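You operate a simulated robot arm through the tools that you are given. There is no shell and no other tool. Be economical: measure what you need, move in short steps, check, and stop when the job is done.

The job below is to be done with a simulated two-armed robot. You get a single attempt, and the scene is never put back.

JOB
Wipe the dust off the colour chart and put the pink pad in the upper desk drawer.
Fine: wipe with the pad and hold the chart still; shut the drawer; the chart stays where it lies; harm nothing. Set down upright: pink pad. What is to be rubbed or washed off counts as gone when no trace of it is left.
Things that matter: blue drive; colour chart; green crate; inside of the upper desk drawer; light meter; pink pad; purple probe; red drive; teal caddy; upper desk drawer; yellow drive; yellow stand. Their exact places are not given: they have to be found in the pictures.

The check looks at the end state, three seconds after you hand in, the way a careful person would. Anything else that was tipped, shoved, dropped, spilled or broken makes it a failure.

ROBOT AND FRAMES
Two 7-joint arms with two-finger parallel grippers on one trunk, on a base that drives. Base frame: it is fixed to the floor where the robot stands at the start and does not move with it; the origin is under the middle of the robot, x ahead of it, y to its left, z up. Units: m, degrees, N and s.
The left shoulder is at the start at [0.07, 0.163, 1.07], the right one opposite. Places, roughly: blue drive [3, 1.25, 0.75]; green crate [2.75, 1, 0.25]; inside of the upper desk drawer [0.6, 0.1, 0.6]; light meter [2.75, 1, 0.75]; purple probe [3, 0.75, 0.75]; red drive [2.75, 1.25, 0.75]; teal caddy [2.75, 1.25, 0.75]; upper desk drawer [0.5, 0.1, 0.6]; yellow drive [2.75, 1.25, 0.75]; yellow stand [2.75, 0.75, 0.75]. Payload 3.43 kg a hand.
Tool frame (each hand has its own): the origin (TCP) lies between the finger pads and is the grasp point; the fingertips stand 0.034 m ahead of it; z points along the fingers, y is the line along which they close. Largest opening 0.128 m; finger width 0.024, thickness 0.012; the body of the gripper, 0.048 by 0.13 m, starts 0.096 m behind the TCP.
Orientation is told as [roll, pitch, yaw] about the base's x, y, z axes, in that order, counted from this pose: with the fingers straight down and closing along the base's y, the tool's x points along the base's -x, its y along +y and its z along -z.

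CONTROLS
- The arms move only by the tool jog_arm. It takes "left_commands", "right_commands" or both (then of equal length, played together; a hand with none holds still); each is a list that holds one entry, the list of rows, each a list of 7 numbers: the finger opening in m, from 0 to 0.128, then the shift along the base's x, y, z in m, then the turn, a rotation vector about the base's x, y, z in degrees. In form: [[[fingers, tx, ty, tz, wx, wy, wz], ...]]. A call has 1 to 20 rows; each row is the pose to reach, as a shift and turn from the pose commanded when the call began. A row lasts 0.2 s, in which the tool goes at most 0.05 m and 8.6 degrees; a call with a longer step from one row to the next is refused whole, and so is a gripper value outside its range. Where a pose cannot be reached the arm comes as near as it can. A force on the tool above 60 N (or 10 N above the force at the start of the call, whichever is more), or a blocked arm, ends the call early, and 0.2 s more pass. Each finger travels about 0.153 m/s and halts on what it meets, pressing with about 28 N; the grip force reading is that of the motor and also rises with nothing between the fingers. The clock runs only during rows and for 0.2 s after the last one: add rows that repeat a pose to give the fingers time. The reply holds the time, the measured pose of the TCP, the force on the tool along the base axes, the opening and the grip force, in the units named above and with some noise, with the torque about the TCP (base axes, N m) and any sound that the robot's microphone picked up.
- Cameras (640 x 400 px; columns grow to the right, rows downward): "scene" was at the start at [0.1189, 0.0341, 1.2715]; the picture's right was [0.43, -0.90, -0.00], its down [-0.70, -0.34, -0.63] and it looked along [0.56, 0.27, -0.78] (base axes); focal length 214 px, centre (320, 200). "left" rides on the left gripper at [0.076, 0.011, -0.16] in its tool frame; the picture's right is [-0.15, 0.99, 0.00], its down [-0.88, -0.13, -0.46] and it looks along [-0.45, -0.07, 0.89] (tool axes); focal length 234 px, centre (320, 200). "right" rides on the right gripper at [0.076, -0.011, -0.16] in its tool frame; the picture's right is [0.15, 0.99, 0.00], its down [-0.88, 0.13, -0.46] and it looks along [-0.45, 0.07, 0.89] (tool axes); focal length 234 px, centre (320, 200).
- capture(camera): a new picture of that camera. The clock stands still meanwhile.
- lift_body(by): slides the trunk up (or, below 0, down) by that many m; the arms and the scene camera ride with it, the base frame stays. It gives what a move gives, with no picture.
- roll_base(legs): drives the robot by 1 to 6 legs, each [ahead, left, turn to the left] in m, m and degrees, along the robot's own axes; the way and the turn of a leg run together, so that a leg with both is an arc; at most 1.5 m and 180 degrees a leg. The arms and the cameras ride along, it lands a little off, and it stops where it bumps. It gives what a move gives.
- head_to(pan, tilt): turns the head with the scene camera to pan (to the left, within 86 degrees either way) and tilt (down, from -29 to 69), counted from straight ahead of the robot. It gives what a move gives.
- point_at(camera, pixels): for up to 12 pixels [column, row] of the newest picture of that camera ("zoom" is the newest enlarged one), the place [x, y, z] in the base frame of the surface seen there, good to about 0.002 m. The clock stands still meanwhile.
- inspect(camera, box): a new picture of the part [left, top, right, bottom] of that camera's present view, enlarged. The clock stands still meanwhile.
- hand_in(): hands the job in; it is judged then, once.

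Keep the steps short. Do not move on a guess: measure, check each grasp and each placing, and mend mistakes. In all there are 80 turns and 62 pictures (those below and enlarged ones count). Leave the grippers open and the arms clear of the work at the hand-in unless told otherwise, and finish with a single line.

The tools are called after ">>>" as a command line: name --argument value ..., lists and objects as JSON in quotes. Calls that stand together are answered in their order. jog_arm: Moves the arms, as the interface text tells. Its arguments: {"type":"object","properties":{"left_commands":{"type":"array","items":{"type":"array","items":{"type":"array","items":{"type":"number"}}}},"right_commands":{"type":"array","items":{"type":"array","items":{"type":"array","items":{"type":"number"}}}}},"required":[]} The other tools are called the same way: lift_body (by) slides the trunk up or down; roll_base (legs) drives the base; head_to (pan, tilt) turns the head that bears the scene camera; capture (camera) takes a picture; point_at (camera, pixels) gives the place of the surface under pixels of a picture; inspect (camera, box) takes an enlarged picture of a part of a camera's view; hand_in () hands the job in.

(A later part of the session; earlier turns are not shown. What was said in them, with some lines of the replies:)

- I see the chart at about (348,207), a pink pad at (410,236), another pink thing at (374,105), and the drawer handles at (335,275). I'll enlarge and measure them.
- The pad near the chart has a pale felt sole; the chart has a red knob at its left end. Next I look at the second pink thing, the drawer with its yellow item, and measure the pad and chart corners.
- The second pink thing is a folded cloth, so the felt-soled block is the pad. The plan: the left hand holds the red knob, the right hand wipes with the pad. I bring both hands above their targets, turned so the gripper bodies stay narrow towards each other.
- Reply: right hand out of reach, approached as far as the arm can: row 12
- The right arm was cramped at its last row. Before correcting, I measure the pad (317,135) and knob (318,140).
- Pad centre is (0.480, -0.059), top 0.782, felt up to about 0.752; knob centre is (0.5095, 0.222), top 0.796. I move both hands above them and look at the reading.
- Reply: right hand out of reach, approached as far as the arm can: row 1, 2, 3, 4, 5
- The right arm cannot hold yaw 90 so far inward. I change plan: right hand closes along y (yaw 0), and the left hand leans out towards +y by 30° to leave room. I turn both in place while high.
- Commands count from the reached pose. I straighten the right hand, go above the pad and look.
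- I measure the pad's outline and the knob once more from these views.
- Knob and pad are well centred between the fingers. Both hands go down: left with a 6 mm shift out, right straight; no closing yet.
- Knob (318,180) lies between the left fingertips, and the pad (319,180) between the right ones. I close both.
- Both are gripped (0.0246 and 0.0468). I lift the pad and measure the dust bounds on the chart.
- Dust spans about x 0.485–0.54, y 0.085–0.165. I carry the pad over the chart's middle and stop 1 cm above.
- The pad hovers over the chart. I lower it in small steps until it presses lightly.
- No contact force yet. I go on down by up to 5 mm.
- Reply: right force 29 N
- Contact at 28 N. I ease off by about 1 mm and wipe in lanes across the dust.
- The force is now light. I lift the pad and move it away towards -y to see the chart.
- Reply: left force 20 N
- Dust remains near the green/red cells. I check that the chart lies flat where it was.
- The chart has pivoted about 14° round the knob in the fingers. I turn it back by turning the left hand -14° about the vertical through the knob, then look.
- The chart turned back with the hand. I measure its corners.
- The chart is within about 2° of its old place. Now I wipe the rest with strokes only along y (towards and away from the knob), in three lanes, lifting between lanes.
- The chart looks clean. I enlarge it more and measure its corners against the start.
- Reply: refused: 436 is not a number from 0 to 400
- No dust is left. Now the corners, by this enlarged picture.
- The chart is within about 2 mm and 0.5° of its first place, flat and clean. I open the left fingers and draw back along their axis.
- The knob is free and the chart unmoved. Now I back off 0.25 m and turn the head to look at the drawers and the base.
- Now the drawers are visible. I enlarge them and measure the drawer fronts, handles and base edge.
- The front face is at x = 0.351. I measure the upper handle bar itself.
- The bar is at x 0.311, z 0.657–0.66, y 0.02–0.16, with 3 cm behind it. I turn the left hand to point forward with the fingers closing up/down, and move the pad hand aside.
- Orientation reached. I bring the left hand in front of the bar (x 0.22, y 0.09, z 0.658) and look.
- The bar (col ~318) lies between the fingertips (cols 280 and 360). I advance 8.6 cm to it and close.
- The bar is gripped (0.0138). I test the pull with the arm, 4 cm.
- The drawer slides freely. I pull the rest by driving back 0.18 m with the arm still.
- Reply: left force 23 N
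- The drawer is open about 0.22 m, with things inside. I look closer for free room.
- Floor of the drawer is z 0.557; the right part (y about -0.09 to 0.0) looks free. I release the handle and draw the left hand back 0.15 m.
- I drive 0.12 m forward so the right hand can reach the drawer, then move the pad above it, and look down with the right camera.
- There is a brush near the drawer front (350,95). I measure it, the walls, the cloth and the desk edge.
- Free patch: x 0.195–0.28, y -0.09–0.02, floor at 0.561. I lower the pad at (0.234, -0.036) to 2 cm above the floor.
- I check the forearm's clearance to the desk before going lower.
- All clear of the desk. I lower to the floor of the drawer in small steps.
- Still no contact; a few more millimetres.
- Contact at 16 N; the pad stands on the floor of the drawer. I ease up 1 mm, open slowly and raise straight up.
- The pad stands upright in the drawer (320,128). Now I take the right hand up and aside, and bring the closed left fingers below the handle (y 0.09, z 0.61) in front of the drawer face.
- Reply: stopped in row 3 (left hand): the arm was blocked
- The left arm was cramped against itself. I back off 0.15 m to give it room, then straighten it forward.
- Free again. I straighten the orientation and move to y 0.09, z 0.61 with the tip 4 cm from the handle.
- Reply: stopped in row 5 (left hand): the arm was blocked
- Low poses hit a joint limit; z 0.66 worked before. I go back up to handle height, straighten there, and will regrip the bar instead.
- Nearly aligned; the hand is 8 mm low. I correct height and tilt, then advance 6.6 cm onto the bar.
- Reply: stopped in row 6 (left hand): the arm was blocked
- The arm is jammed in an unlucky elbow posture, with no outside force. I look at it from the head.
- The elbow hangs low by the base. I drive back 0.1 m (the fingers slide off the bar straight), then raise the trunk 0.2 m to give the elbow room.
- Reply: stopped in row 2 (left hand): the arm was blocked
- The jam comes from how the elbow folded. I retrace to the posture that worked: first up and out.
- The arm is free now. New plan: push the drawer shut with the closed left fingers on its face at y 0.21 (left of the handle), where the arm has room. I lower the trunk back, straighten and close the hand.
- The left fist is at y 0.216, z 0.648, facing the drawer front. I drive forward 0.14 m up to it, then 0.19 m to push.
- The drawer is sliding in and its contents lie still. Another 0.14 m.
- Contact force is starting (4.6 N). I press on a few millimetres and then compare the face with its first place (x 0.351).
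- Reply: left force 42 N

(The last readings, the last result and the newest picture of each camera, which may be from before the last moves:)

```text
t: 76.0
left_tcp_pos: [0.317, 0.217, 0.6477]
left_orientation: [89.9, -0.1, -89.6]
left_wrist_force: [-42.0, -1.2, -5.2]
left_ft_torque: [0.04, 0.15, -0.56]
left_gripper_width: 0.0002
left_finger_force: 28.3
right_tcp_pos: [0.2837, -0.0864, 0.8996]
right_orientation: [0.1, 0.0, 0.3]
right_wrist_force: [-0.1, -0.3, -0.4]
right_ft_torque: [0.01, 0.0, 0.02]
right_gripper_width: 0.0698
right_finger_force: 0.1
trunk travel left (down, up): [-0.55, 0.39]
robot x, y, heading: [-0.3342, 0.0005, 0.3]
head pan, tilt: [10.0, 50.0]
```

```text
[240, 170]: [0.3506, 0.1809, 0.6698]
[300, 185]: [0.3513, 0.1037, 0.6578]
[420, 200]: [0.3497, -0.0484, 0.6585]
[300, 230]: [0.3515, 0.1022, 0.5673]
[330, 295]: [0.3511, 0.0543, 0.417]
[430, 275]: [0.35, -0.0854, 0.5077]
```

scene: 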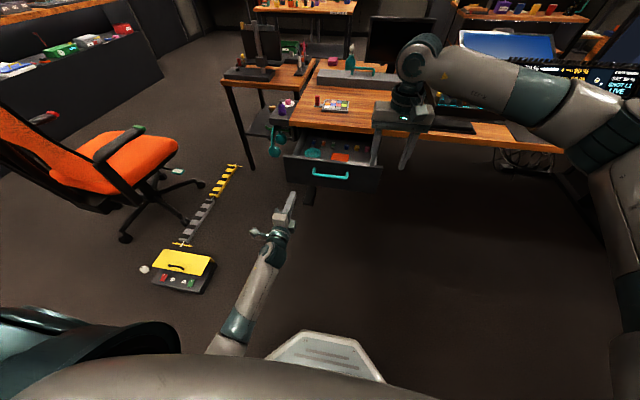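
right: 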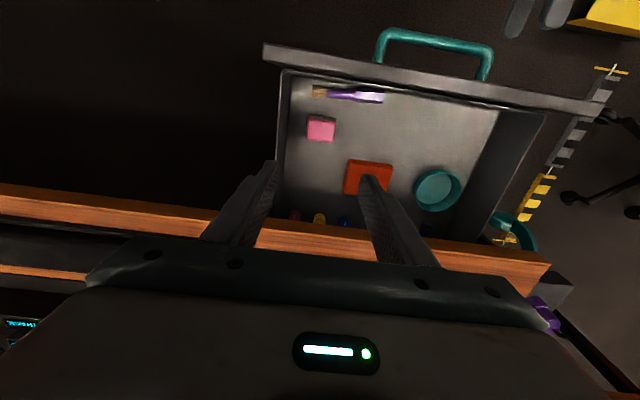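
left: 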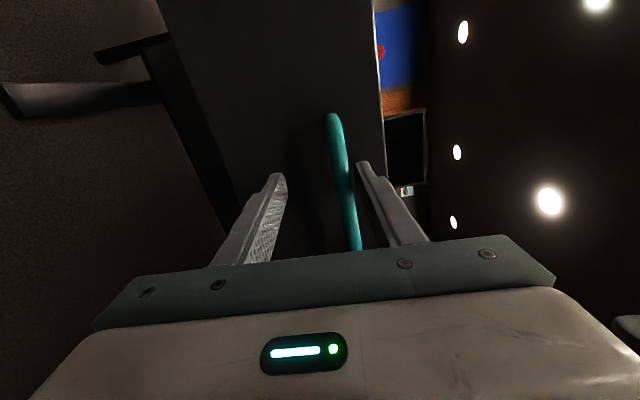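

The face is at 0.351 and hits its stop: the drawer is shut. I withdraw the left hand and drive the robot back, then open the fingers.

>>> jog_arm --left_commands '[[[0, -0.01, 0, 0, 0, 0, 0], [0, -0.03, 0, 0, 0, 0, 0], [0, -0.05, 0, 0, 0, 0, 0]]]'

>>> roll_base --legs '[[-0.25, 0, 0]]'

>>> jog_arm --left_commands '[[[0.05, 0, 0, 0, 0, 0, 0], [0.1, 0, 0, 0, 0, 0, 0], [0.12, 0, 0, 0, 0, 0, 0], [0.12, 0, 0, 0, 0, 0, 0]]]' --right_commands '[[[0.08, 0, 0, 0, 0, 0, 0], [0.1, 0, 0, 0, 0, 0, 0], [0.12, 0, 0, 0, 0, 0, 0], [0.12, 0, 0, 0, 0, 0, 0]]]'

>>> inspect --camera "scene" --box '[260, 60, 420, 200]'

>>> point_at --camera "zoom" --pixels '[[300, 250], [330, 300]]'

```text
t: 76.8
left_tcp_pos: [0.2703, 0.2151, 0.6504]
left_orientation: [90.0, 0.0, -89.5]
left_wrist_force: [-0.2, 0.2, -0.1]
left_ft_torque: [-0.01, 0.0, 0.0]
left_gripper_width: 0.0001
left_finger_force: 28.1
right_tcp_pos: [0.2861, -0.0872, 0.8983]
right_orientation: [0.0, 0.1, 0.4]
right_wrist_force: [0.0, 0.8, 0.0]
right_ft_torque: [0.01, 0.05, -0.03]
right_gripper_width: 0.0697
right_finger_force: 0.0
trunk travel left (down, up): [-0.55, 0.39]
robot x, y, heading: [-0.3348, 0.0002, 0.4]
head pan, tilt: [10.0, 50.0]
```

```text
t: 78.7
left_tcp_pos: [0.0188, 0.2142, 0.6507]
left_orientation: [90.1, 0.0, -89.3]
left_wrist_force: [0.3, 0.5, -0.4]
left_ft_torque: [0.02, 0.01, 0.01]
left_gripper_width: 0.0
left_finger_force: 28.3
right_tcp_pos: [0.0353, -0.0876, 0.8986]
right_orientation: [0.0, 0.1, 0.5]
right_wrist_force: [-0.1, -1.1, 0.6]
right_ft_torque: [0.0, -0.02, 0.01]
right_gripper_width: 0.0703
right_finger_force: 0.0
trunk travel left (down, up): [-0.55, 0.39]
robot x, y, heading: [-0.5871, -0.0006, 0.2]
head pan, tilt: [10.0, 50.0]
```

```text
t: 79.7
left_tcp_pos: [0.019, 0.2155, 0.6493]
left_orientation: [89.9, 0.0, -89.4]
left_wrist_force: [0.3, 0.6, -0.4]
left_ft_torque: [-0.02, -0.03, 0.01]
left_gripper_width: 0.1202
left_finger_force: 0.0
right_tcp_pos: [0.0345, -0.0878, 0.8983]
right_orientation: [0.0, 0.2, 0.5]
right_wrist_force: [1.0, -0.1, 0.7]
right_ft_torque: [-0.01, -0.01, 0.0]
right_gripper_width: 0.1199
right_finger_force: 0.0
trunk travel left (down, up): [-0.55, 0.39]
robot x, y, heading: [-0.5843, -0.0002, 0.6]
head pan, tilt: [10.0, 50.0]
```

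```text
2.86 times, centred on (340, 130) of scene
```

zoom: 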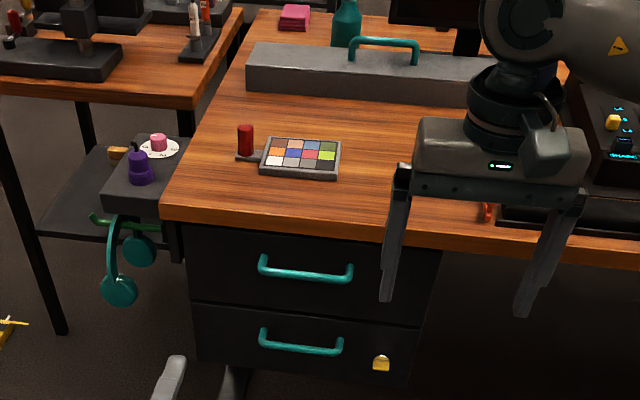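

```text
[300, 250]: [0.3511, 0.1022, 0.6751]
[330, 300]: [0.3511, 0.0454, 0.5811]
```

The drawer stays shut and the chart is clean. A last check of the chart's corners.

>>> inspect --camera "scene" --box '[310, 98, 354, 128]'

>>> point_at --camera "zoom" --pixels '[[240, 85], [530, 110], [505, 305], [190, 275], [490, 300], [210, 262]]'

```text
13.33 times, centred on (332, 113) of scene
```

zoom: 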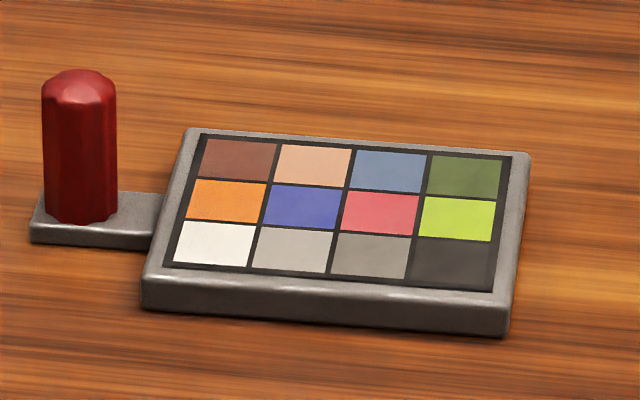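

```text
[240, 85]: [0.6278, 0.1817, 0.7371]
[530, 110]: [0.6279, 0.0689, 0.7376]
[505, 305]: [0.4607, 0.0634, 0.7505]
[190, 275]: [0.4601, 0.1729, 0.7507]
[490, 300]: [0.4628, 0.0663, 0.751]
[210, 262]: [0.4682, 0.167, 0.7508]
```

The chart is spotless, and its front corner at (0.461, 0.063) matches its first place. I hand in.

>>> hand_in

```text
The job is handed in.
```

The colour chart is wiped clean and lies within about 2 mm of its first place (it pivoted about 14° while I wiped and I turned it back); the pink pad stands upright in the upper desk drawer, which is shut.
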